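You operate a simulated robot arm through the tools that you are given. There is no shell and no other tool.

You are at the controls of a simulated robot arm. One attempt, no reset.

JOB
Wipe the glue smear off, lid the drum and close the lock ring.
Fine: turn the ring catch on; the folded rag goes back. What is to be rubbed or washed off counts as gone when no trace of it is left.

Only the result counts: the job must be done as asked and must still hold three seconds after the hand-in. Knocking over, shifting, dropping, spilling or breaking anything else fails it. A push-on lid holds only when it is set on centred and level and pressed home; a screw cap is set on level and turned clockwise until tight.

ROBOT AND FRAMES
A 6-joint arm with a two-finger gripper, fixed in place. Base frame: the origin is on the floor under the middle of its stand, x ahead of it, y to its left, z up. Lengths are in m, angles in rad, forces in N, time in s.
It reaches about 1.572 m from its shoulder. Its first joint turns from -2.897 to 2.897 rad. Payload 2.45 kg.
The TCP is the grasp point between the finger pads, 0.02 m short of the fingertips. In the tool frame z runs along the fingers and y along their closing line. The gripper opens to 0.14 m; its body begins 0.168 m behind the TCP.
Orientation is that of the tool frame in the base frame, as a unit quaternion [w, x, y, z]. With the fingers straight down and closing along the base's y, the tool's x points along the base's -x, its y along +y and its z along -z.

CONTROLS
- The arm moves only by the tool move_arm. Its argument "plan" is a list of rows, each a list of 7 numbers: the finger opening in m, from 0 to 0.14, then the shift along the tool's x, y, z in m, then the turn, a rotation vector about the tool's x, y, z in rad. In form: [[grip, x, y, z, ax, ay, az], ...]. A call has 1 to 20 rows; each row shifts and turns the commanded pose from where the row before left it, along the tool's axes as they then stand. Each row takes 0.2 s and may step no farther than 0.05 m and 0.15 rad from the row before; otherwise, or with a gripper value out of range, the whole call is refused. A pose out of reach is approached as far as the arm can. The call stops where the force on the tool passes 80 N (or 10 N more than at its start, if that is more) or the arm is blocked; 0.2 s more then pass. Each finger travels about 0.045 m/s and halts on what it meets, pressing with about 33 N; the grip force reading is that of the motor and also rises with nothing between the fingers. The clock runs only during rows and for 0.2 s after the last one: add rows that do not move to give the fingers time. The reply holds the time, the measured pose of the TCP, the force on the tool along the base axes, the opening and the grip force, in the units named above and with some noise, with the torque about the TCP (base axes, N m) and any sound that the robot's microphone picked up.
- Cameras (640 x 400 px; columns grow to the right, rows downward): "scene" is fixed at [0.2206, 0.4999, 1.259]; the picture's right is [-0.13, -0.99, 0.00], its down [-0.58, 0.08, -0.81] and it looks along [0.81, -0.11, -0.58] (base axes); focal length 326 px, centre (320, 200). "wrist" rides on the gripper at [0.078, 0.011, -0.209] in the tool frame; the picture's right is [-0.14, 0.99, 0.00], its down [-0.92, -0.13, -0.37] and it looks along [-0.37, -0.05, 0.93] (tool axes); focal length 280 px, centre (320, 200). There is no depth. A picture from a camera that has moved, and an enlarged one, comes with that camera's place and axes in the base frame and with its lens.
- get_image(camera): a new picture of that camera. No time passes.
- enlarge(camera, box): a new picture of the part [left, top, right, bottom] of that camera's present view, enlarged. No time passes.
- close_job(): hands the job in; it is judged then, once.

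Places have to be worked out from the pictures, the camera data and where the tool is seen. Open the gripper and draw the arm clear of the work before you hand the job in, unless the task says otherwise.

The tools are called after "Emit:" as name(argument=value, ...) on one line, values as JSON. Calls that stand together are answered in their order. move_arm: Moves the arm, as the interface text tells. Its arguments: {"type":"object","properties":{"plan":{"type":"array","items":{"type":"array","items":{"type":"number"}}}},"required":["plan"]} The other tools are called the same way: get_image (camera) takes a picture; enlarge (camera, box) takes an enlarged picture of a part of a camera's view; close_job () hands the job in.

At the start:

```text
t: 0.0
tcp_pos: [0.4755, 0.5557, 1.0533]
tcp_rot: [0.0, 0.0, 1.0, 0.0]
ft_force: [0.3, -0.5, -0.4]
ft_torque: [-0.01, -0.02, 0.03]
opening: 0.1399
grip_force: 0.1
```

scene: 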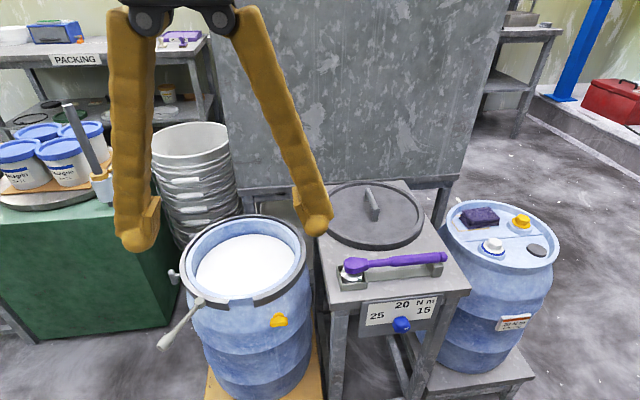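
wrist: 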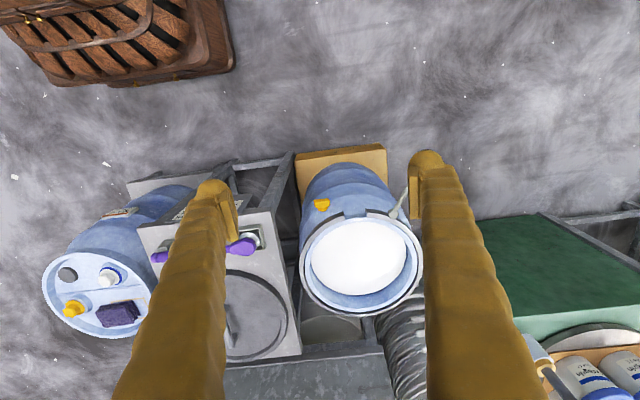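

I start by looking closer at the work area: drum with ring, lid, rag on the closed drum, and the glue smear.

Emit:
enlarge(camera="scene", box=[140, 200, 340, 400])

Emit:
enlarge(camera="scene", box=[310, 160, 580, 340])

Emit:
enlarge(camera="wrist", box=[270, 130, 450, 330])

Emit:
enlarge(camera="wrist", box=[30, 160, 310, 380])

Emit:
enlarge(camera="scene", box=[0, 0, 220, 220])

```text
2.00 times, centred on (240, 300) of scene
camera zoom: at [0.2206, 0.4999, 1.259], right [-0.13, -0.99, 0.0], down [-0.58, 0.08, -0.81], along [0.81, -0.11, -0.58], focal length 652 px, centre (480, 0)
```

zoom: 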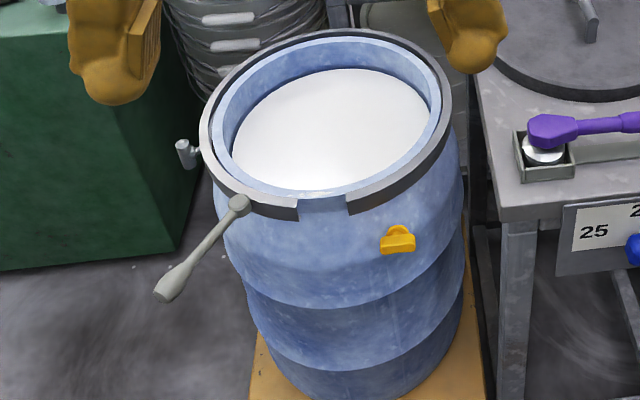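

```text
2.22 times, centred on (445, 250) of scene
camera zoom: at [0.2206, 0.4999, 1.259], right [-0.13, -0.99, 0.0], down [-0.58, 0.08, -0.81], along [0.81, -0.11, -0.58], focal length 725 px, centre (42, 89)
```

zoom: 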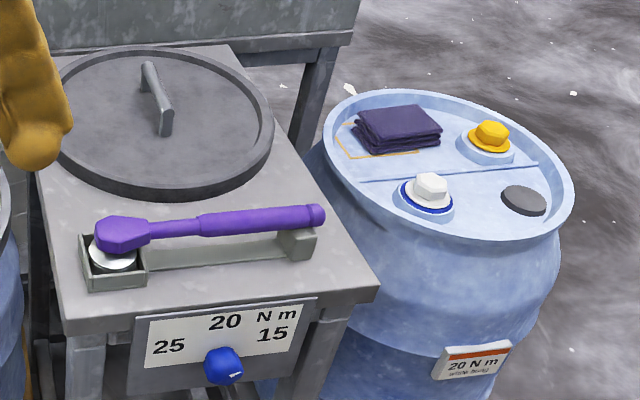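

```text
2.00 times, centred on (360, 230) of wrist
camera zoom: at [0.3972, 0.5668, 1.2622], right [0.14, 0.99, 0.0], down [0.92, -0.13, 0.37], along [0.37, -0.05, -0.93], focal length 561 px, centre (240, 140)
```

zoom: 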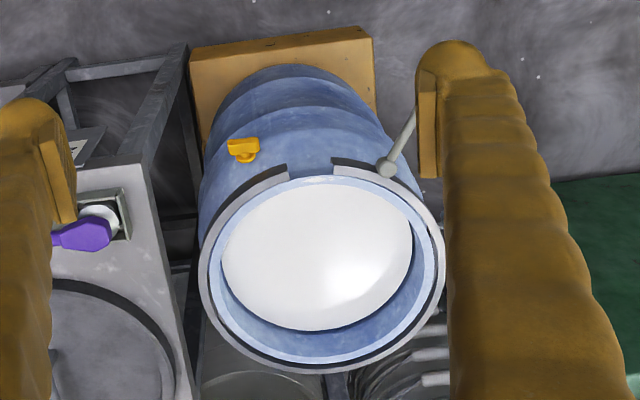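

```text
1.82 times, centred on (170, 270) of wrist
camera zoom: at [0.3972, 0.5668, 1.2622], right [0.14, 0.99, 0.0], down [0.92, -0.13, 0.37], along [0.37, -0.05, -0.93], focal length 510 px, centre (593, 73)
```

zoom: 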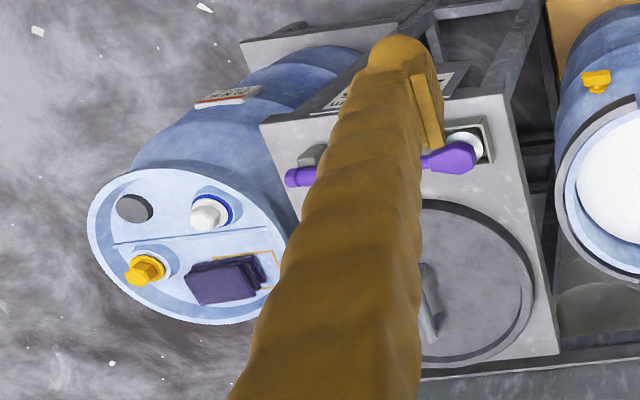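

```text
1.82 times, centred on (110, 110) of scene
camera zoom: at [0.2206, 0.4999, 1.259], right [-0.13, -0.99, 0.0], down [-0.58, 0.08, -0.81], along [0.81, -0.11, -0.58], focal length 593 px, centre (702, 364)
```

zoom: 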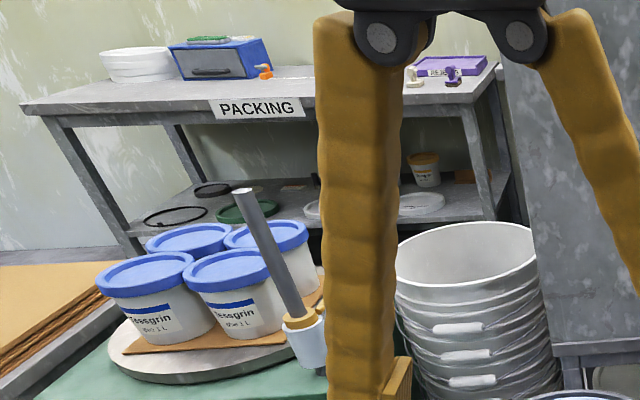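

The drum's rim centre triangulates to about (0.82, 0.615, 0.66), ring outer radius about 0.16; the lid is on the table near (0.89, 0.27, 0.72). No smear seen yet, so I shift the arm toward the lid side for a clear look from above.

Emit:
move_arm(plan=[[0.14, -0.03, -0.035, 0, 0, 0, 0], [0.14, -0.03, -0.035, 0, 0, 0, 0], [0.14, -0.03, -0.035, 0, 0, 0, 0], [0.14, -0.03, -0.035, 0, 0, 0, 0], [0.14, 0, -0.03, 0, 0, 0, 0], [0.14, 0, 0, 0, 0, 0, 0]])

Emit:
get_image(camera="wrist")

Emit:
get_image(camera="scene")

```text
t: 1.4
tcp_pos: [0.596, 0.3854, 1.0522]
tcp_rot: [0.001, -0.001, 1.0, 0.001]
ft_force: [0.5, 0.7, -0.9]
ft_torque: [-0.03, 0.0, 0.0]
opening: 0.1401
grip_force: 0.1
```

```text
taken
camera wrist: at [0.5167, 0.3979, 1.2619], right [0.14, 0.99, 0.0], down [0.92, -0.13, 0.37], along [0.37, -0.05, -0.93], focal length 280 px, centre (320, 200)
```

wrist: 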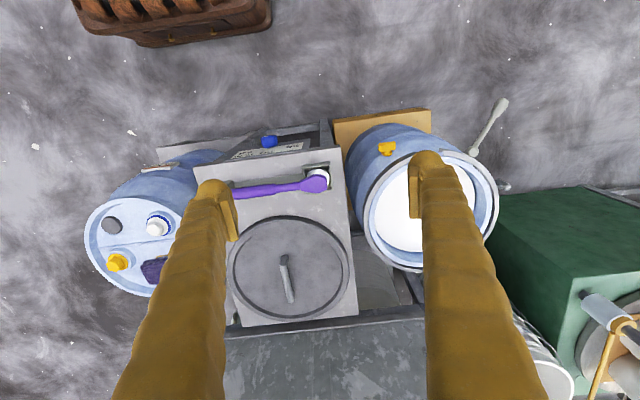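

```text
taken
```

scene: 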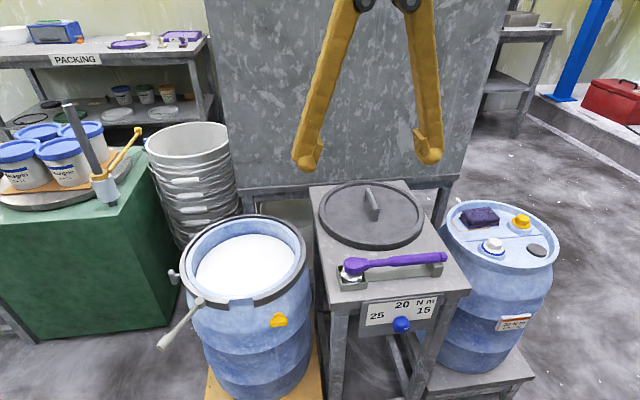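

Emit:
enlarge(camera="scene", box=[170, 200, 330, 320])

Emit:
enlarge(camera="scene", box=[310, 170, 450, 270])

Emit:
enlarge(camera="scene", box=[440, 190, 570, 280])

Emit:
enlarge(camera="wrist", box=[210, 130, 370, 330])

Emit:
enlarge(camera="wrist", box=[330, 80, 530, 290])

Emit:
enlarge(camera="scene", box=[0, 80, 170, 210])

```text
3.33 times, centred on (250, 260) of scene
camera zoom: at [0.2206, 0.4999, 1.259], right [-0.13, -0.99, 0.0], down [-0.58, 0.08, -0.81], along [0.81, -0.11, -0.58], focal length 1087 px, centre (553, 0)
```

zoom: 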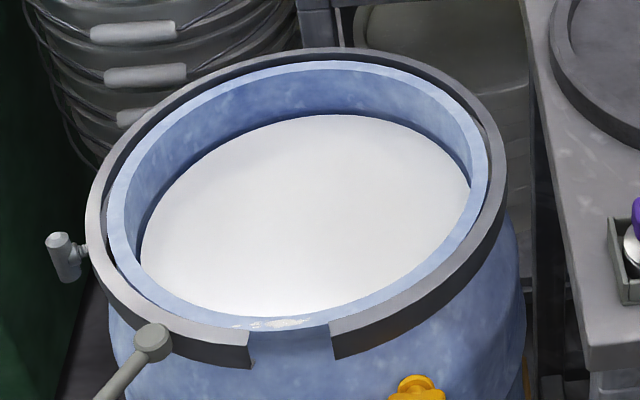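

```text
4.00 times, centred on (380, 220) of scene
camera zoom: at [0.2206, 0.4999, 1.259], right [-0.13, -0.99, 0.0], down [-0.58, 0.08, -0.81], along [0.81, -0.11, -0.58], focal length 1304 px, centre (80, 120)
```

zoom: 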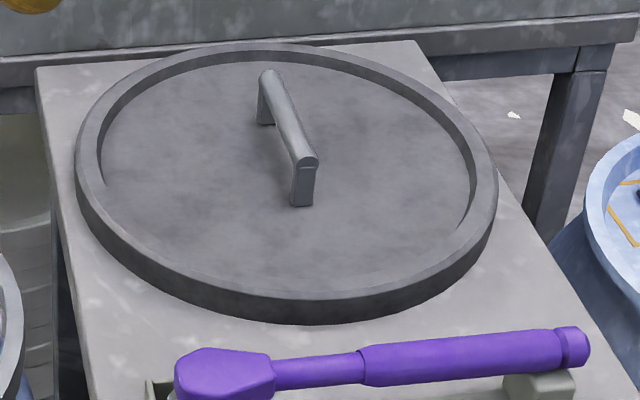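

```text
4.44 times, centred on (505, 235) of scene
camera zoom: at [0.2206, 0.4999, 1.259], right [-0.13, -0.99, 0.0], down [-0.58, 0.08, -0.81], along [0.81, -0.11, -0.58], focal length 1449 px, centre (-502, 44)
```

zoom: 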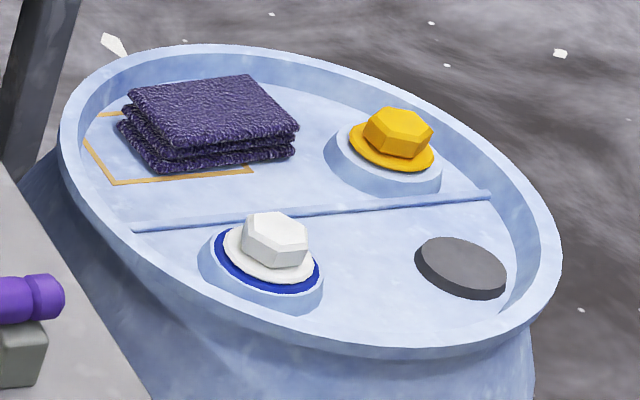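

```text
2.00 times, centred on (290, 230) of wrist
camera zoom: at [0.5167, 0.3979, 1.2619], right [0.14, 0.99, 0.0], down [0.92, -0.13, 0.37], along [0.37, -0.05, -0.93], focal length 561 px, centre (380, 140)
```

zoom: 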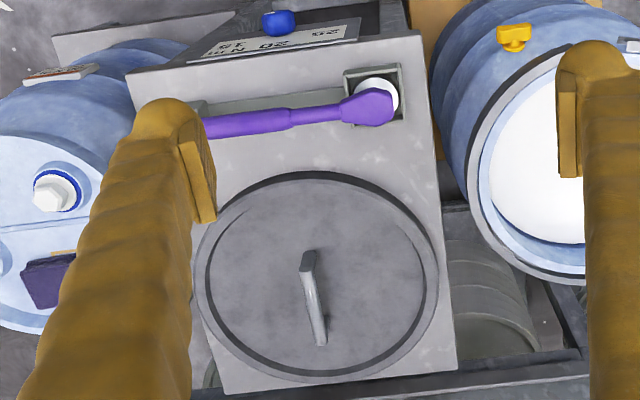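

```text
1.90 times, centred on (430, 185) of wrist
camera zoom: at [0.5167, 0.3979, 1.2619], right [0.14, 0.99, 0.0], down [0.92, -0.13, 0.37], along [0.37, -0.05, -0.93], focal length 534 px, centre (110, 229)
```

zoom: 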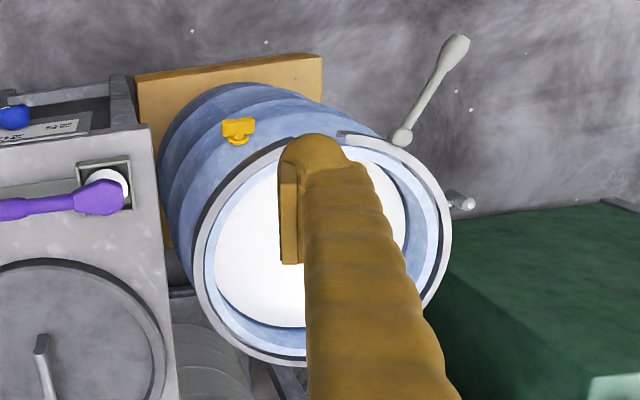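

```text
3.08 times, centred on (85, 145) of scene
camera zoom: at [0.2206, 0.4999, 1.259], right [-0.13, -0.99, 0.0], down [-0.58, 0.08, -0.81], along [0.81, -0.11, -0.58], focal length 1003 px, centre (1043, 369)
```

zoom: 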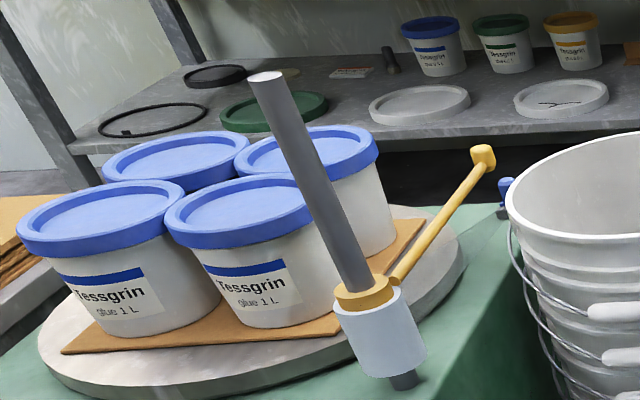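

There's a whitish smear on the rim just behind the ring gap at the front. I enlarge it, and the catch and lever.

Emit:
enlarge(camera="scene", box=[215, 275, 295, 330])

Emit:
enlarge(camera="scene", box=[150, 260, 220, 355])

Emit:
enlarge(camera="wrist", box=[360, 80, 520, 200])

```text
7.27 times, centred on (255, 302) of scene
camera zoom: at [0.2206, 0.4999, 1.259], right [-0.13, -0.99, 0.0], down [-0.58, 0.08, -0.81], along [0.81, -0.11, -0.58], focal length 2372 px, centre (793, -546)
```

zoom: 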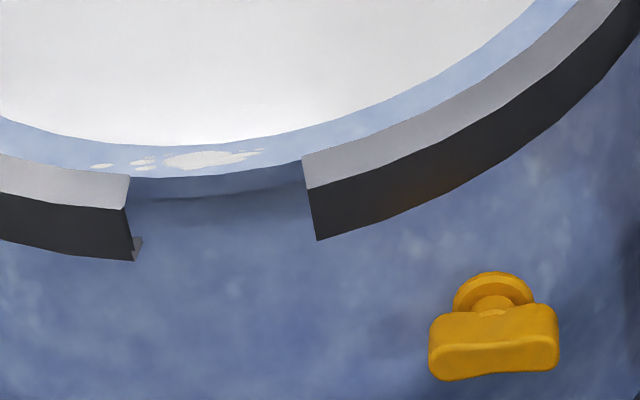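

```text
4.21 times, centred on (185, 308) of scene
camera zoom: at [0.2206, 0.4999, 1.259], right [-0.13, -0.99, 0.0], down [-0.58, 0.08, -0.81], along [0.81, -0.11, -0.58], focal length 1373 px, centre (888, -253)
```

zoom: 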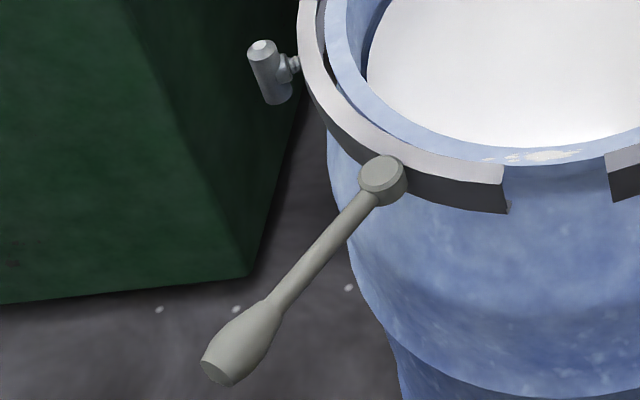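

```text
3.33 times, centred on (440, 140) of wrist
camera zoom: at [0.5167, 0.3979, 1.2619], right [0.14, 0.99, 0.0], down [0.92, -0.13, 0.37], along [0.37, -0.05, -0.93], focal length 935 px, centre (-80, 400)
```

zoom: 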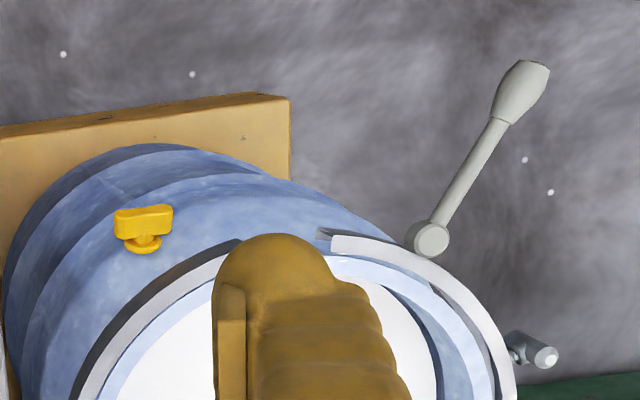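

The smear is on the rim at about the ring gap; the lever sticks out radially from its pivot near (0.682, 0.693, 0.689), with a small T-shaped grey piece on the ring near (0.775, 0.773, 0.674) and a yellow wing on the drum wall near (0.668, 0.533, 0.617). I move in for a close wrist view of lever and T piece.

Emit:
move_arm(plan=[[0.14, 0, 0.045, 0.0, 0, 0, 0], [0.14, 0, 0.045, 0.0, 0, 0, 0], [0.14, 0, 0.045, 0.02, 0, 0, 0], [0.14, 0, 0.045, 0.02, 0, 0, 0], [0.14, 0, 0.045, 0.02, 0, 0, 0], [0.14, 0, 0.045, 0.02, 0, 0, 0], [0.14, 0, 0.045, 0.02, 0, 0, 0], [0.14, -0.013, 0.045, 0.015, 0, 0, 0], [0.14, 0, 0, 0.04, 0, 0, 0], [0.14, 0, 0, 0.04, 0, 0, 0], [0.14, 0, 0, 0, 0, 0, 0]])

Emit:
get_image(camera="wrist")

Emit:
get_image(camera="scene")

```text
t: 3.8
tcp_pos: [0.607, 0.7461, 0.8562]
tcp_rot: [0.0, 0.0, 1.0, 0.001]
ft_force: [-0.5, 0.2, -0.9]
ft_torque: [-0.01, 0.01, 0.02]
opening: 0.1398
grip_force: 0.1
```

```text
taken
camera wrist: at [0.528, 0.7588, 1.0651], right [0.14, 0.99, 0.0], down [0.92, -0.13, 0.37], along [0.37, -0.05, -0.93], focal length 280 px, centre (320, 200)
```

wrist: 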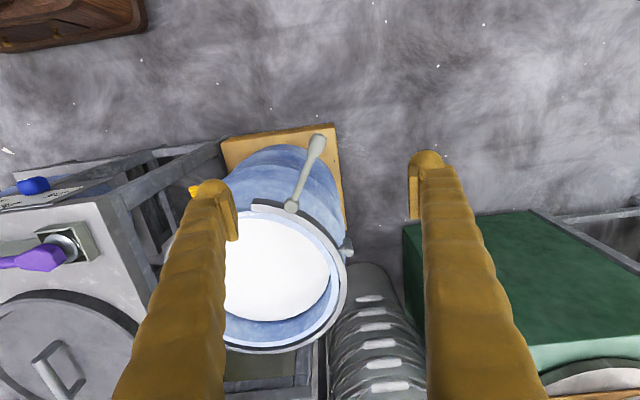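

```text
taken
```

scene: 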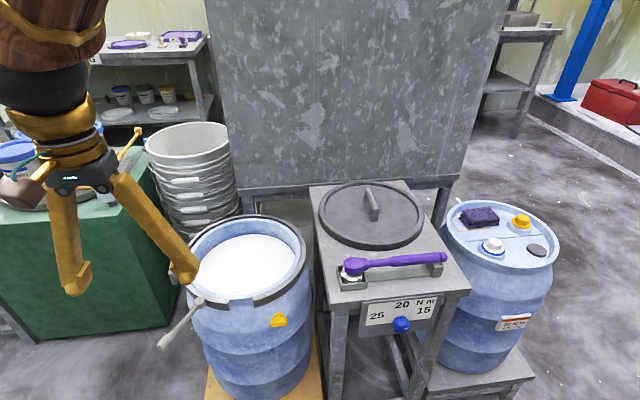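

Emit:
enlarge(camera="wrist", box=[240, 120, 380, 280])

Emit:
enlarge(camera="wrist", box=[300, 210, 380, 290])

Emit:
enlarge(camera="wrist", box=[235, 180, 315, 240])

```text
2.50 times, centred on (310, 200) of wrist
camera zoom: at [0.528, 0.7588, 1.0651], right [0.14, 0.99, 0.0], down [0.92, -0.13, 0.37], along [0.37, -0.05, -0.93], focal length 701 px, centre (345, 200)
```

zoom: 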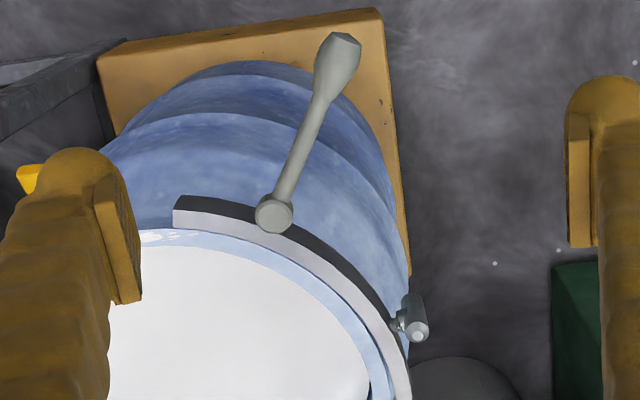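

```text
5.00 times, centred on (340, 250) of wrist
camera zoom: at [0.528, 0.7588, 1.0651], right [0.14, 0.99, 0.0], down [0.92, -0.13, 0.37], along [0.37, -0.05, -0.93], focal length 1402 px, centre (220, -50)
```

zoom: 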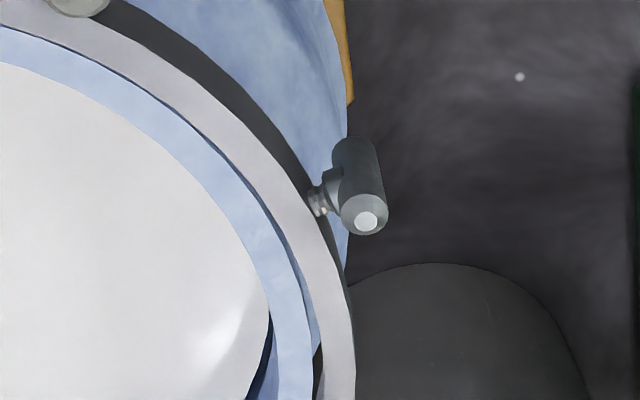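

```text
6.67 times, centred on (275, 210) of wrist
camera zoom: at [0.528, 0.7588, 1.0651], right [0.14, 0.99, 0.0], down [0.92, -0.13, 0.37], along [0.37, -0.05, -0.93], focal length 1869 px, centre (620, 133)
```

zoom: 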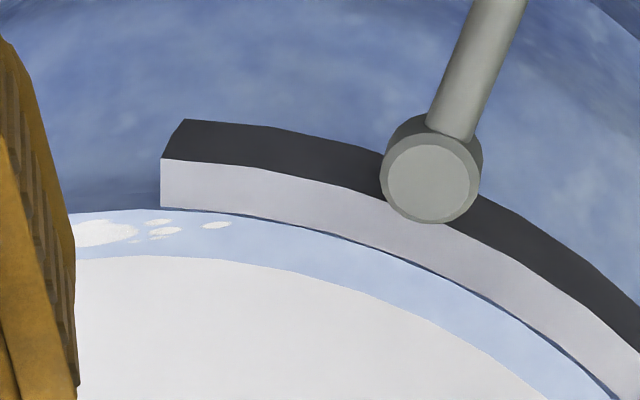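

The T piece is a barrel on a stem fixed to the ring (a turn catch, now upright), and the lever is radial (open). The rim and ring top lie near z≈0.69. Next I view the smear from above through the open fingers.

Emit:
move_arm(plan=[[0.14, 0.012, -0.036, -0.025, 0, 0, 0], [0.14, 0.012, -0.036, -0.025, 0, 0, 0], [0.14, 0.012, -0.036, -0.025, 0, 0, 0], [0.14, 0.012, -0.036, -0.0, 0, 0, 0], [0.14, 0, 0, 0, 0, 0, 0]])

Emit:
get_image(camera="wrist")

Emit:
enlarge(camera="wrist", box=[230, 120, 420, 320])

Emit:
enlarge(camera="wrist", box=[270, 160, 370, 230])

```text
t: 5.0
tcp_pos: [0.5605, 0.599, 0.9346]
tcp_rot: [0.0, 0.0, 1.0, 0.001]
ft_force: [1.4, -0.3, -0.5]
ft_torque: [-0.01, 0.02, -0.01]
opening: 0.14
grip_force: 0.0
```

```text
taken
camera wrist: at [0.4824, 0.613, 1.1425], right [0.14, 0.99, 0.0], down [0.92, -0.13, 0.37], along [0.37, -0.05, -0.93], focal length 280 px, centre (320, 200)
```

wrist: 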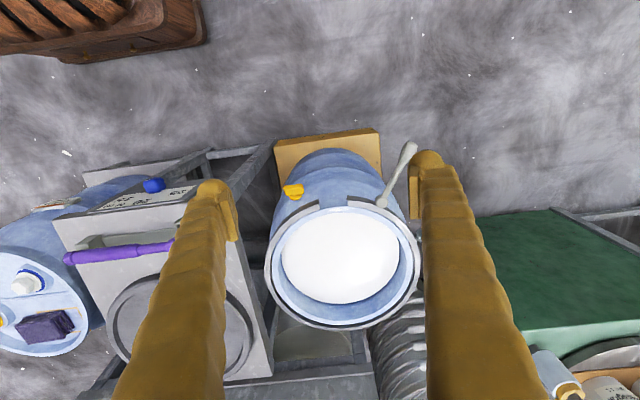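

```text
2.00 times, centred on (325, 220) of wrist
camera zoom: at [0.4824, 0.613, 1.1425], right [0.14, 0.99, 0.0], down [0.92, -0.13, 0.37], along [0.37, -0.05, -0.93], focal length 561 px, centre (310, 160)
```

zoom: 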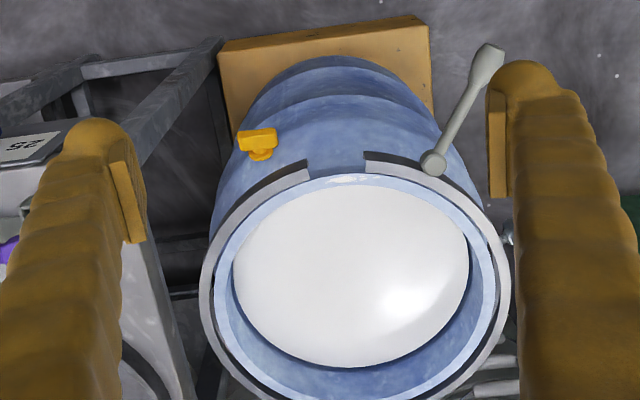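

```text
5.71 times, centred on (320, 195) of wrist
camera zoom: at [0.4824, 0.613, 1.1425], right [0.14, 0.99, 0.0], down [0.92, -0.13, 0.37], along [0.37, -0.05, -0.93], focal length 1602 px, centre (320, 229)
```

zoom: 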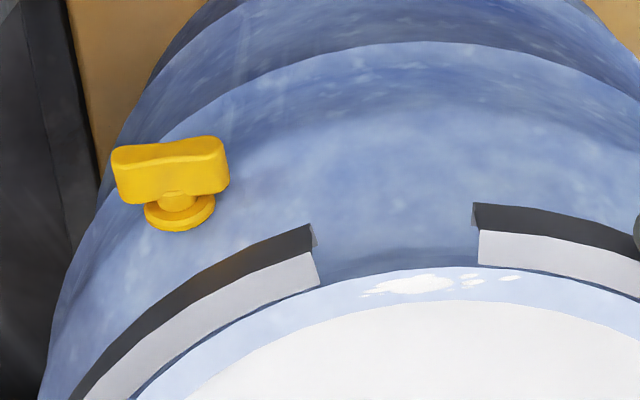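

The ring's outer circle fits centre ≈ (0.810, 0.610), R ≈ 0.147, gap ±10° around the -x side; the smear lies on the rim top between y≈0.596 and 0.647 at x≈0.684, z≈0.691. Now I go for a close look at the rag on the second drum.

Emit:
move_arm(plan=[[0.14, -0.013, -0.042, 0, 0, 0, 0], [0.14, -0.013, -0.042, 0, 0, 0, 0], [0.14, -0.013, -0.042, 0, 0, 0, 0], [0.14, -0.013, -0.042, 0, 0, 0, 0], [0.14, -0.013, -0.042, 0, 0, 0, 0], [0.14, -0.013, -0.042, 0, 0, 0, 0], [0.14, -0.013, -0.042, 0, 0, 0, 0], [0.14, -0.013, -0.042, 0, 0, 0, 0], [0.14, -0.013, -0.042, 0, 0, 0, 0], [0.14, -0.013, -0.042, 0, 0, 0, 0], [0.14, -0.013, -0.042, 0, 0, 0, 0], [0.14, -0.013, -0.042, 0, 0, 0, 0], [0.14, -0.013, -0.042, 0, 0, 0, 0], [0.14, -0.011, -0.042, 0, 0, 0, 0], [0.14, 0, 0, 0.035, 0, 0, 0], [0.14, 0, 0, 0.035, 0, 0, 0], [0.14, 0, 0, 0, 0, 0, 0]])

Emit:
get_image(camera="wrist")

Emit:
enlarge(camera="wrist", box=[240, 170, 400, 290])

Emit:
get_image(camera="scene")

```text
t: 8.6
tcp_pos: [0.7404, 0.0139, 0.8625]
tcp_rot: [0.0, 0.0, 1.0, 0.001]
ft_force: [-1.4, 0.4, -0.3]
ft_torque: [0.03, -0.01, 0.03]
opening: 0.14
grip_force: 0.0
```

```text
taken
camera wrist: at [0.6622, 0.0255, 1.0719], right [0.14, 0.99, 0.0], down [0.92, -0.13, 0.37], along [0.37, -0.05, -0.93], focal length 280 px, centre (320, 200)
```

wrist: 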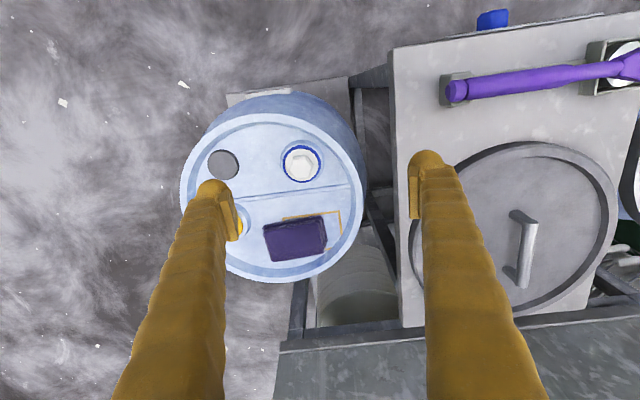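

```text
3.33 times, centred on (320, 230) of wrist
camera zoom: at [0.6622, 0.0255, 1.0719], right [0.14, 0.99, 0.0], down [0.92, -0.13, 0.37], along [0.37, -0.05, -0.93], focal length 935 px, centre (320, 100)
```

zoom: 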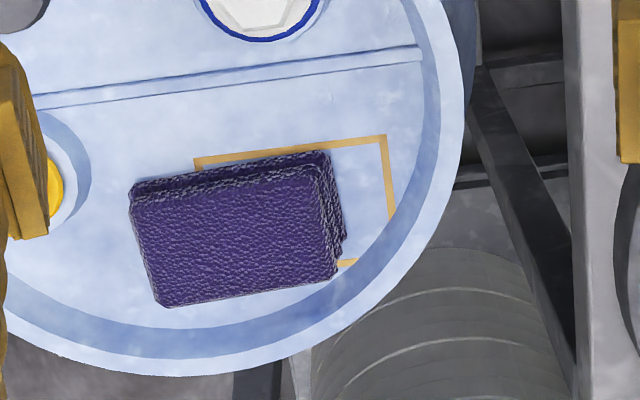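

```text
taken
```

scene: 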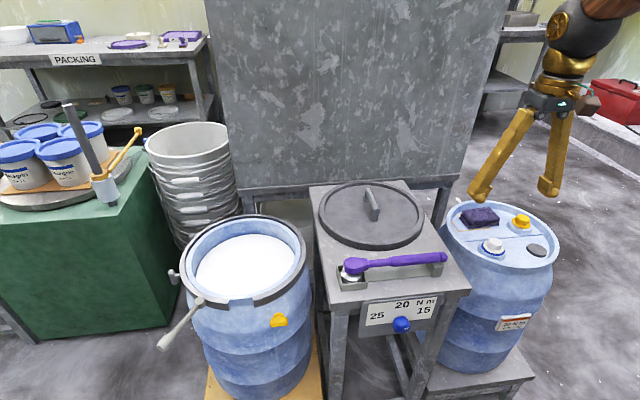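

The rag measures about 0.083 × 0.057 × 0.028, its centre near (0.873, -0.043), top at z≈0.694 on the drum head at z≈0.666; I'll grip it across x. First I turn the tool 90° about its axis above it.

Emit:
move_arm(plan=[[0.14, 0, 0, 0, 0, 0, 0.15], [0.14, 0, 0, 0, 0, 0, 0.15], [0.14, 0, 0, 0, 0, 0, 0.15], [0.14, 0, 0, 0, 0, 0, 0.15], [0.14, 0, 0, 0, 0, 0, 0.15], [0.14, 0, 0, 0, 0, 0, 0.15], [0.14, 0, 0, 0, 0, 0, 0.15], [0.14, 0, 0, 0, 0, 0, 0.15], [0.14, 0, 0, 0, 0, 0, 0.15], [0.14, 0, 0, 0, 0, 0, 0.15], [0.14, 0, 0, 0, 0, 0, 0.0708], [0.14, 0, 0, 0, 0, 0, 0]])

Emit:
get_image(camera="wrist")

Emit:
get_image(camera="scene")

```text
t: 11.2
tcp_pos: [0.7405, 0.0136, 0.8627]
tcp_rot: [0.0, 0.707, 0.707, 0.0]
ft_force: [-0.1, 0.5, -0.5]
ft_torque: [-0.02, 0.0, 0.01]
opening: 0.14
grip_force: 0.1
```

```text
taken
camera wrist: at [0.7517, 0.0926, 1.0718], right [0.99, -0.14, 0.0], down [-0.13, -0.92, 0.37], along [-0.05, -0.36, -0.93], focal length 280 px, centre (320, 200)
```

wrist: 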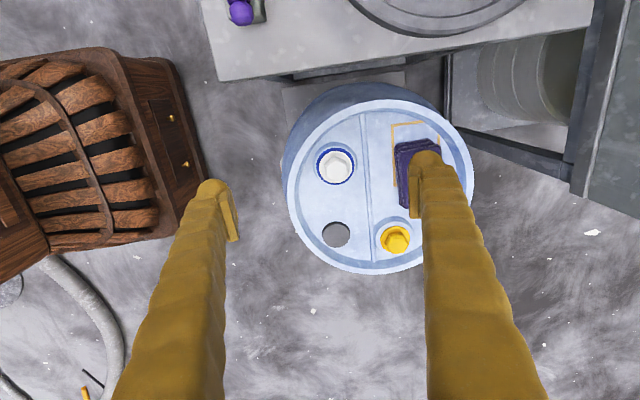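

```text
taken
```

scene: 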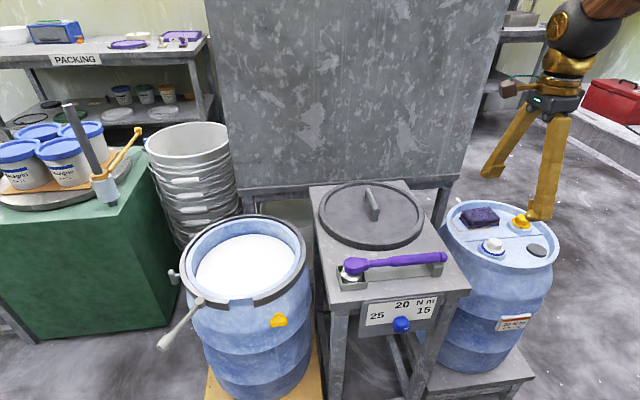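

Emit:
move_arm(plan=[[0.09, -0.0147, 0.0329, 0.01, 0, 0, 0], [0.09, -0.0147, 0.0329, 0.01, 0, 0, 0], [0.09, -0.0147, 0.0329, 0.01, 0, 0, 0], [0.09, -0.0147, 0.0329, 0.01, 0, 0, 0], [0.09, 0, 0, 0.03, 0, 0, 0], [0.09, 0, 0, 0, 0, 0, 0]])

Emit:
get_image(camera="wrist")

Emit:
enlarge(camera="wrist", box=[220, 100, 420, 260])

Emit:
enlarge(camera="scene", box=[430, 130, 570, 270])

```text
t: 12.6
tcp_pos: [0.8732, -0.0455, 0.7928]
tcp_rot: [0.0, 0.707, 0.708, 0.001]
ft_force: [-0.1, -0.2, -1.0]
ft_torque: [0.04, 0.03, 0.02]
opening: 0.09
grip_force: 0.0
```

```text
taken
camera wrist: at [0.8829, 0.0344, 1.0021], right [0.99, -0.14, 0.0], down [-0.13, -0.92, 0.37], along [-0.05, -0.36, -0.93], focal length 280 px, centre (320, 200)
```

wrist: 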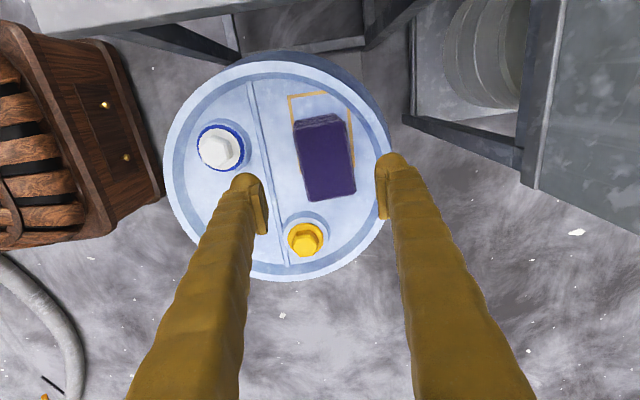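

```text
2.50 times, centred on (320, 180) of wrist
camera zoom: at [0.8829, 0.0344, 1.0021], right [0.99, -0.14, 0.0], down [-0.13, -0.92, 0.37], along [-0.05, -0.36, -0.93], focal length 701 px, centre (320, 250)
```

zoom: 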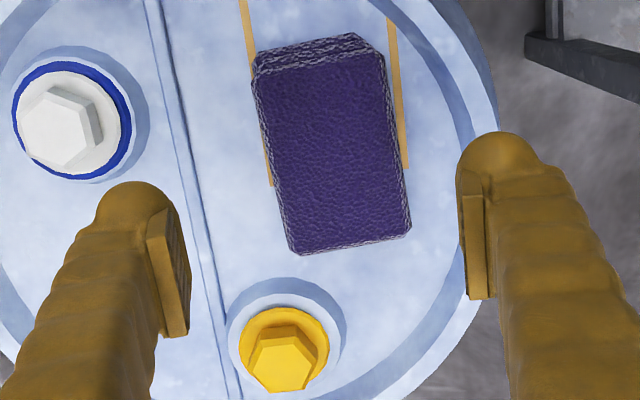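

```text
2.86 times, centred on (500, 200) of scene
camera zoom: at [0.2206, 0.4999, 1.259], right [-0.13, -0.99, 0.0], down [-0.58, 0.08, -0.81], along [0.81, -0.11, -0.58], focal length 932 px, centre (-194, 200)
```

zoom: 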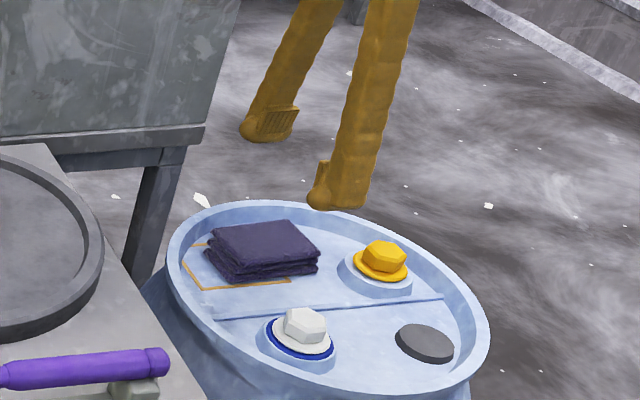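

The closer view puts the rag centre at about (0.880, -0.043), so I shift 6 mm in +x, narrow the fingers to 0.072 and come down to just above the rag for a check.

Emit:
move_arm(plan=[[0.072, 0, 0.0065, 0.02, 0, 0, 0], [0.072, 0, 0, 0.03, 0, 0, 0], [0.072, 0, 0, 0.01, 0, 0, 0], [0.072, 0, 0, 0, 0, 0, 0]])

Emit:
enlarge(camera="wrist", box=[220, 80, 420, 240])

Emit:
enlarge(camera="scene", box=[430, 150, 570, 270])

```text
t: 13.6
tcp_pos: [0.8795, -0.0452, 0.7323]
tcp_rot: [-0.001, 0.707, 0.707, 0.0]
ft_force: [-0.7, -0.5, -0.6]
ft_torque: [0.01, -0.01, 0.01]
opening: 0.0722
grip_force: 0.1
```

```text
2.50 times, centred on (320, 160) of wrist
camera zoom: at [0.8898, 0.0351, 0.9417], right [0.99, -0.14, 0.0], down [-0.13, -0.92, 0.37], along [-0.05, -0.36, -0.93], focal length 701 px, centre (320, 300)
```

zoom: 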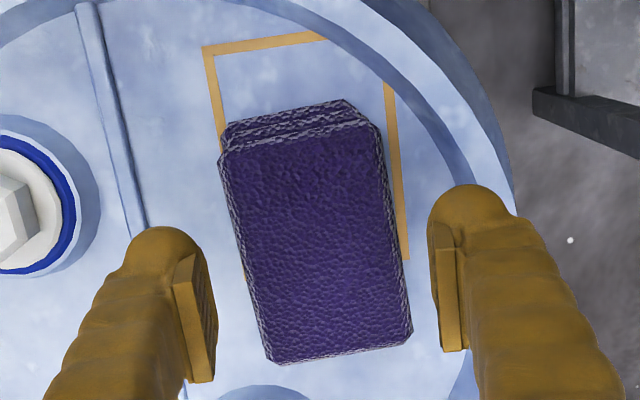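

```text
3.33 times, centred on (500, 210) of scene
camera zoom: at [0.2206, 0.4999, 1.259], right [-0.13, -0.99, 0.0], down [-0.58, 0.08, -0.81], along [0.81, -0.11, -0.58], focal length 1087 px, centre (-280, 167)
```

zoom: 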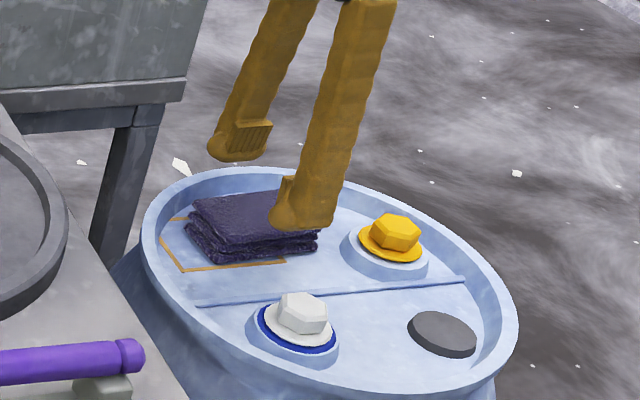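

The rag is centred between the fingers (tool axis projects to its middle). I descend to TCP z≈0.704 and close on its upper part.

Emit:
move_arm(plan=[[0.072, 0, 0, 0.014, 0, 0, 0], [0.072, 0, 0, 0.014, 0, 0, 0], [0.072, 0, 0, 0, 0, 0, 0]])

Emit:
enlarge(camera="wrist", box=[220, 80, 420, 240])

```text
t: 14.4
tcp_pos: [0.8785, -0.0429, 0.7044]
tcp_rot: [-0.001, 0.706, 0.708, 0.001]
ft_force: [-0.8, -0.1, -0.5]
ft_torque: [0.0, -0.03, 0.01]
opening: 0.072
grip_force: 0.1
```

```text
2.50 times, centred on (320, 160) of wrist
camera zoom: at [0.8893, 0.0362, 0.9138], right [0.99, -0.14, 0.0], down [-0.13, -0.92, 0.37], along [-0.05, -0.36, -0.93], focal length 701 px, centre (320, 300)
```

zoom: 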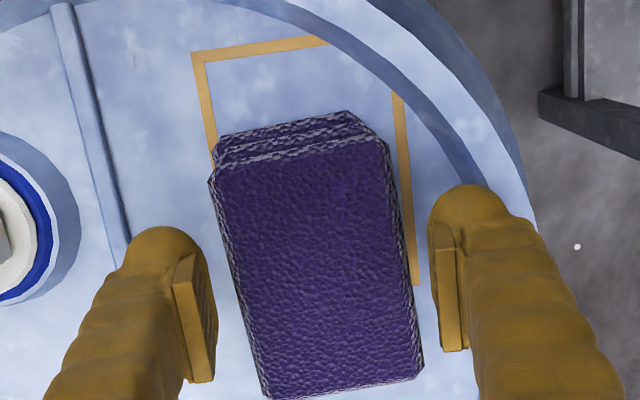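

Emit:
move_arm(plan=[[0.05, 0, 0, 0, 0, 0, 0], [0.03, 0, 0, 0, 0, 0, 0], [0.03, 0, 0, 0, 0, 0, 0], [0.03, 0, 0, 0, 0, 0, 0], [0.03, 0, 0, 0, 0, 0, 0]])

Emit:
enlarge(camera="wrist", box=[220, 80, 420, 240])

```text
t: 15.2
tcp_pos: [0.8817, -0.0447, 0.7119]
tcp_rot: [0.003, 0.707, 0.707, 0.003]
ft_force: [-11.9, 0.3, 58.4]
ft_torque: [0.19, 0.53, 0.07]
opening: 0.0217
grip_force: 18.0
stopped in row 4: the force on the tool passed its limit at 86 N (the readings are from after the stop); the commanded pose is now the measured one
```

```text
2.50 times, centred on (320, 160) of wrist
camera zoom: at [0.8901, 0.0362, 0.9212], right [0.99, -0.14, 0.01], down [-0.13, -0.92, 0.37], along [-0.04, -0.36, -0.93], focal length 701 px, centre (320, 300)
```

zoom: 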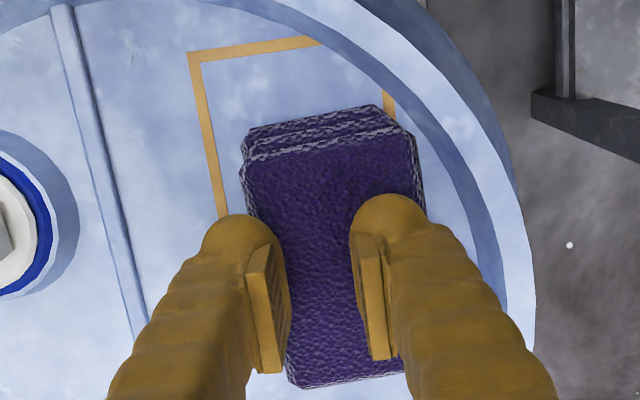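

The fingers seem to have ridden up onto the rag's top (opening 0.022, 58 N upward). I raise a little with the grip held to see whether the rag is actually held.

Emit:
move_arm(plan=[[0.0217, 0, 0, -0.01, 0, 0, 0], [0.0217, 0, 0, -0.01, 0, 0, 0], [0.0217, 0, 0, 0, 0, 0, 0]])

Emit:
enlarge(camera="wrist", box=[220, 80, 420, 240])

Emit:
enlarge(camera="scene", box=[430, 150, 570, 270])

```text
t: 16.0
tcp_pos: [0.8787, -0.0424, 0.7279]
tcp_rot: [0.001, 0.707, 0.708, 0.002]
ft_force: [-0.4, -0.7, -0.6]
ft_torque: [-0.02, 0.02, 0.0]
opening: 0.0214
grip_force: 0.0
```

```text
2.50 times, centred on (320, 160) of wrist
camera zoom: at [0.8889, 0.0364, 0.9373], right [0.99, -0.14, 0.0], down [-0.13, -0.92, 0.37], along [-0.05, -0.36, -0.93], focal length 701 px, centre (320, 300)
```

zoom: 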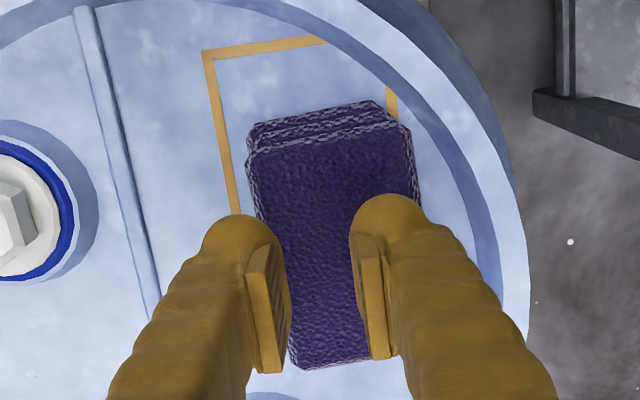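

```text
3.33 times, centred on (500, 210) of scene
camera zoom: at [0.2206, 0.4999, 1.259], right [-0.13, -0.99, 0.0], down [-0.58, 0.08, -0.81], along [0.81, -0.11, -0.58], focal length 1087 px, centre (-280, 167)
```

zoom: 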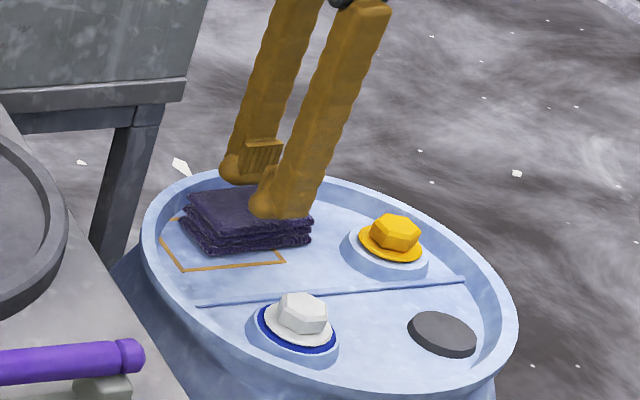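

The rag was not gripped and has slid roughly 13 mm toward +x; the grip was too shallow. I go up, open and re-measure it.

Emit:
move_arm(plan=[[0.0217, 0, 0, -0.04, 0, 0, 0], [0.06, 0, 0, -0.035, 0, 0, 0], [0.1, 0, 0, 0, 0, 0, 0], [0.14, 0, 0, 0, 0, 0, 0], [0.14, 0, 0, 0, 0, 0, 0], [0.14, 0, 0, 0, 0, 0, 0], [0.14, 0, 0, 0, 0, 0, 0]])

Emit:
enlarge(camera="wrist", box=[240, 60, 400, 260])

Emit:
enlarge(camera="scene", box=[430, 180, 570, 290])

```text
t: 17.6
tcp_pos: [0.8787, -0.044, 0.8047]
tcp_rot: [0.0, 0.707, 0.708, 0.001]
ft_force: [-1.1, -0.5, -0.3]
ft_torque: [0.02, 0.02, 0.02]
opening: 0.14
grip_force: 0.1
```

```text
2.00 times, centred on (320, 160) of wrist
camera zoom: at [0.888, 0.035, 1.0148], right [0.99, -0.14, 0.0], down [-0.13, -0.92, 0.37], along [-0.05, -0.36, -0.93], focal length 561 px, centre (320, 280)
```

zoom: 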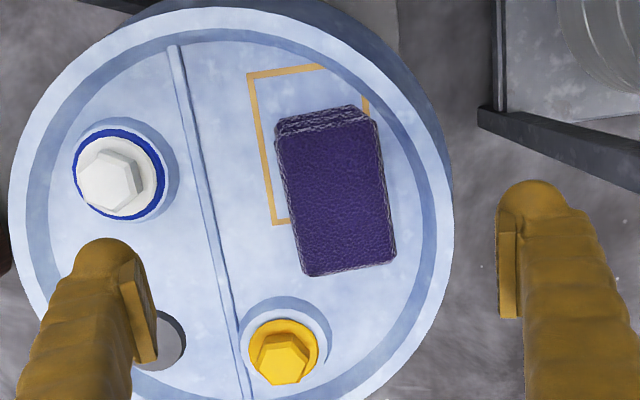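

```text
3.64 times, centred on (500, 235) of scene
camera zoom: at [0.2206, 0.4999, 1.259], right [-0.13, -0.99, 0.0], down [-0.58, 0.08, -0.81], along [0.81, -0.11, -0.58], focal length 1186 px, centre (-334, 73)
```

zoom: 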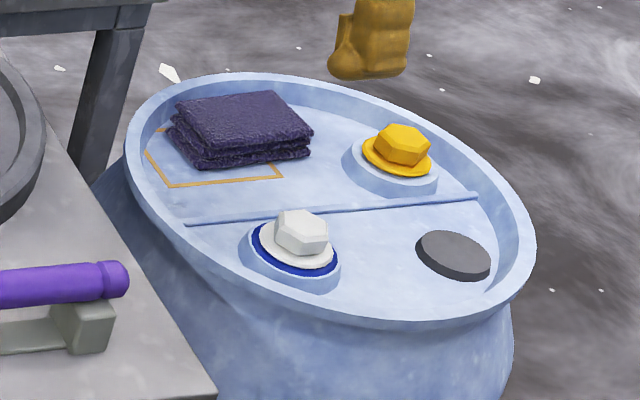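

The rag's centre is now about (0.888, -0.045), leaving too little room for a finger at the +x wall. I'll press lightly on its top with closed fingertips and drag it about 16 mm toward -x, then grip deeper.

Emit:
move_arm(plan=[[0.1, 0, 0.011, 0, 0, 0, 0], [0.05, 0, 0, 0, 0, 0, 0], [0.02, 0, 0, 0, 0, 0, 0], [0.01, 0, 0, 0.03, 0, 0, 0], [0.01, 0, 0, 0.03, 0, 0, 0], [0.01, 0, 0, 0.022, 0, 0, 0], [0.01, 0, 0, 0, 0, 0, 0], [0.01, 0, 0, 0.003, 0, 0, 0], [0.01, 0, 0, 0, 0, 0, 0]])

```text
t: 19.6
tcp_pos: [0.8902, -0.0443, 0.7194]
tcp_rot: [0.0, 0.707, 0.708, 0.001]
ft_force: [-0.2, 0.5, 0.3]
ft_torque: [-0.02, -0.03, -0.01]
opening: 0.0098
grip_force: 0.2
```

Emit:
move_arm(plan=[[0.01, 0, 0, 0.003, 0, 0, 0], [0.01, 0, 0, 0.002, 0, 0, 0], [0.01, 0, 0, 0.0015, 0, 0, 0], [0.01, 0, 0, 0, 0, 0, 0]])

```text
t: 20.6
tcp_pos: [0.8915, -0.0437, 0.7117]
tcp_rot: [0.001, 0.707, 0.707, 0.003]
ft_force: [1.8, -2.7, 11.6]
ft_torque: [-0.06, 0.0, 0.0]
opening: 0.0099
grip_force: 0.0
```

Contact with about 12 N at TCP z≈0.712. Now I drag toward -x in small steps.

Emit:
move_arm(plan=[[0.01, 0, -0.004, 0, 0, 0, 0], [0.01, 0, -0.004, 0, 0, 0, 0], [0.01, 0, -0.004, 0, 0, 0, 0], [0.01, 0, -0.004, 0, 0, 0, 0], [0.01, 0, -0.003, 0, 0, 0, 0], [0.01, 0, 0, 0, 0, 0, 0]])

Emit:
enlarge(camera="wrist", box=[220, 80, 420, 240])

Emit:
enlarge(camera="scene", box=[430, 180, 570, 290])

```text
t: 22.0
tcp_pos: [0.8713, -0.0433, 0.7121]
tcp_rot: [0.0, 0.707, 0.708, 0.002]
ft_force: [10.9, 0.0, 28.7]
ft_torque: [0.0, -0.16, 0.01]
opening: 0.0092
grip_force: 0.2
```

```text
2.50 times, centred on (320, 160) of wrist
camera zoom: at [0.8813, 0.0357, 0.9212], right [0.99, -0.14, 0.0], down [-0.13, -0.92, 0.37], along [-0.05, -0.36, -0.93], focal length 701 px, centre (320, 300)
```

zoom: 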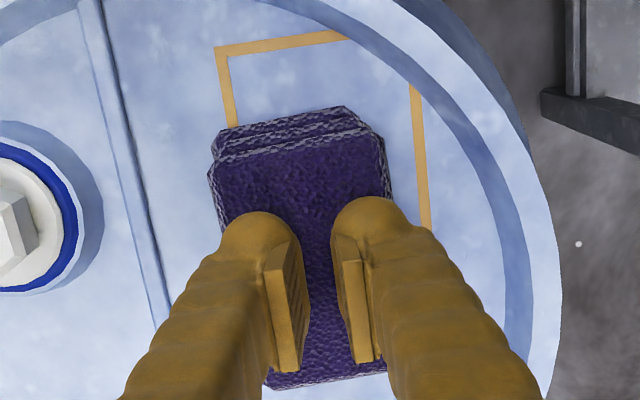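

```text
3.64 times, centred on (500, 235) of scene
camera zoom: at [0.2206, 0.4999, 1.259], right [-0.13, -0.99, 0.0], down [-0.58, 0.08, -0.81], along [0.81, -0.11, -0.58], focal length 1186 px, centre (-334, 73)
```

zoom: 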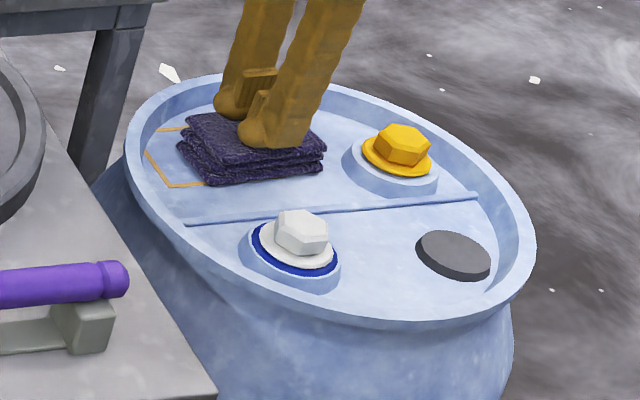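

The rag followed to about x≈0.87. I lift off, open to 0.08 and check alignment before a deeper grip.

Emit:
move_arm(plan=[[0.01, 0, 0, -0.02, 0, 0, 0], [0.05, 0, 0, -0.02, 0, 0, 0], [0.08, 0, 0, 0, 0, 0, 0], [0.08, 0, 0, 0, 0, 0, 0], [0.08, 0, 0, 0, 0, 0, 0], [0.08, 0, 0, 0, 0, 0, 0]])

Emit:
enlarge(camera="wrist", box=[220, 80, 420, 240])

```text
t: 23.4
tcp_pos: [0.8732, -0.0442, 0.7513]
tcp_rot: [0.001, 0.707, 0.707, 0.001]
ft_force: [0.2, -0.2, 0.3]
ft_torque: [0.0, 0.02, 0.0]
opening: 0.0799
grip_force: 0.0
```

```text
2.50 times, centred on (320, 160) of wrist
camera zoom: at [0.8818, 0.0355, 0.9615], right [0.99, -0.14, 0.0], down [-0.13, -0.92, 0.37], along [-0.05, -0.36, -0.93], focal length 701 px, centre (320, 300)
```

zoom: 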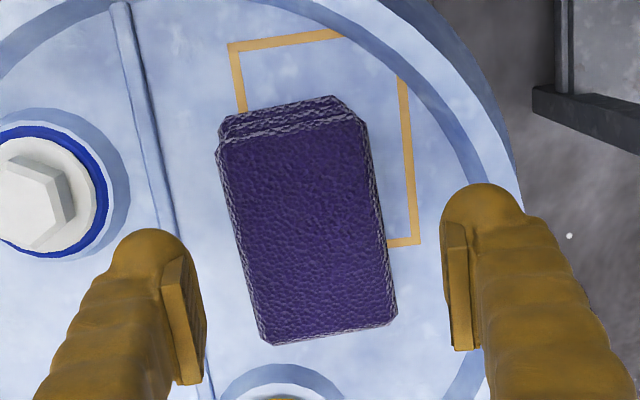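

Rag centre is now ≈ (0.868, -0.044). I shift -5 mm in x, set the opening to 0.07 and descend to fingertips about 7 mm above the drum head.

Emit:
move_arm(plan=[[0.07, 0, -0.005, 0, 0, 0, 0], [0.07, 0, 0, 0.02, 0, 0, 0], [0.07, 0, 0, 0.02, 0, 0, 0], [0.07, 0, 0, 0.01, 0, 0, 0], [0.07, 0, 0, 0.007, 0, 0, 0], [0.07, 0, 0, 0, 0, 0, 0]])

Emit:
enlarge(camera="wrist", box=[220, 80, 420, 240])

Emit:
enlarge(camera="scene", box=[430, 180, 570, 290])

```text
t: 24.8
tcp_pos: [0.8668, -0.0422, 0.6952]
tcp_rot: [0.001, 0.706, 0.708, 0.002]
ft_force: [0.2, -0.3, -0.6]
ft_torque: [-0.01, 0.04, 0.02]
opening: 0.0702
grip_force: 0.0
```

```text
2.50 times, centred on (320, 160) of wrist
camera zoom: at [0.8763, 0.0365, 0.9045], right [0.99, -0.14, 0.0], down [-0.13, -0.92, 0.37], along [-0.05, -0.36, -0.93], focal length 701 px, centre (320, 300)
```

zoom: 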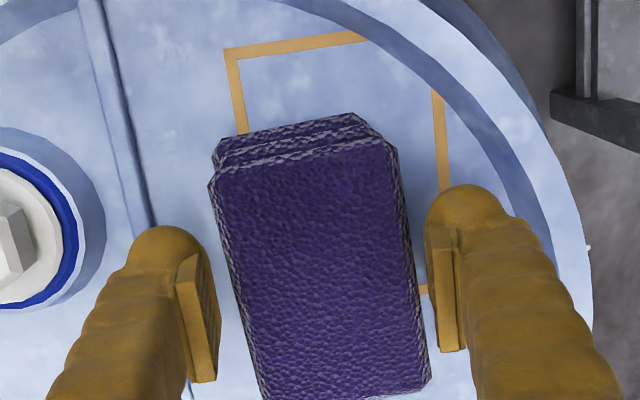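

```text
3.64 times, centred on (500, 235) of scene
camera zoom: at [0.2206, 0.4999, 1.259], right [-0.13, -0.99, 0.0], down [-0.58, 0.08, -0.81], along [0.81, -0.11, -0.58], focal length 1186 px, centre (-334, 73)
```

zoom: 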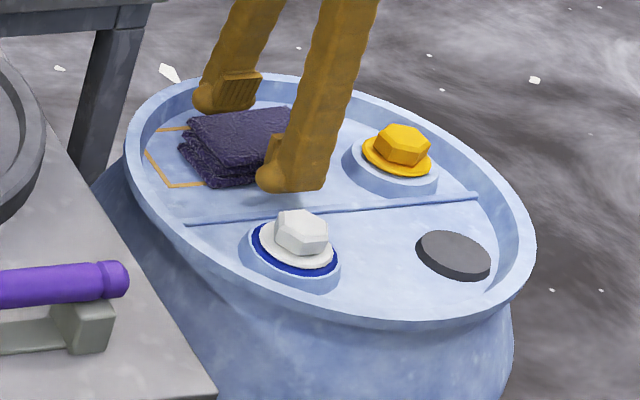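

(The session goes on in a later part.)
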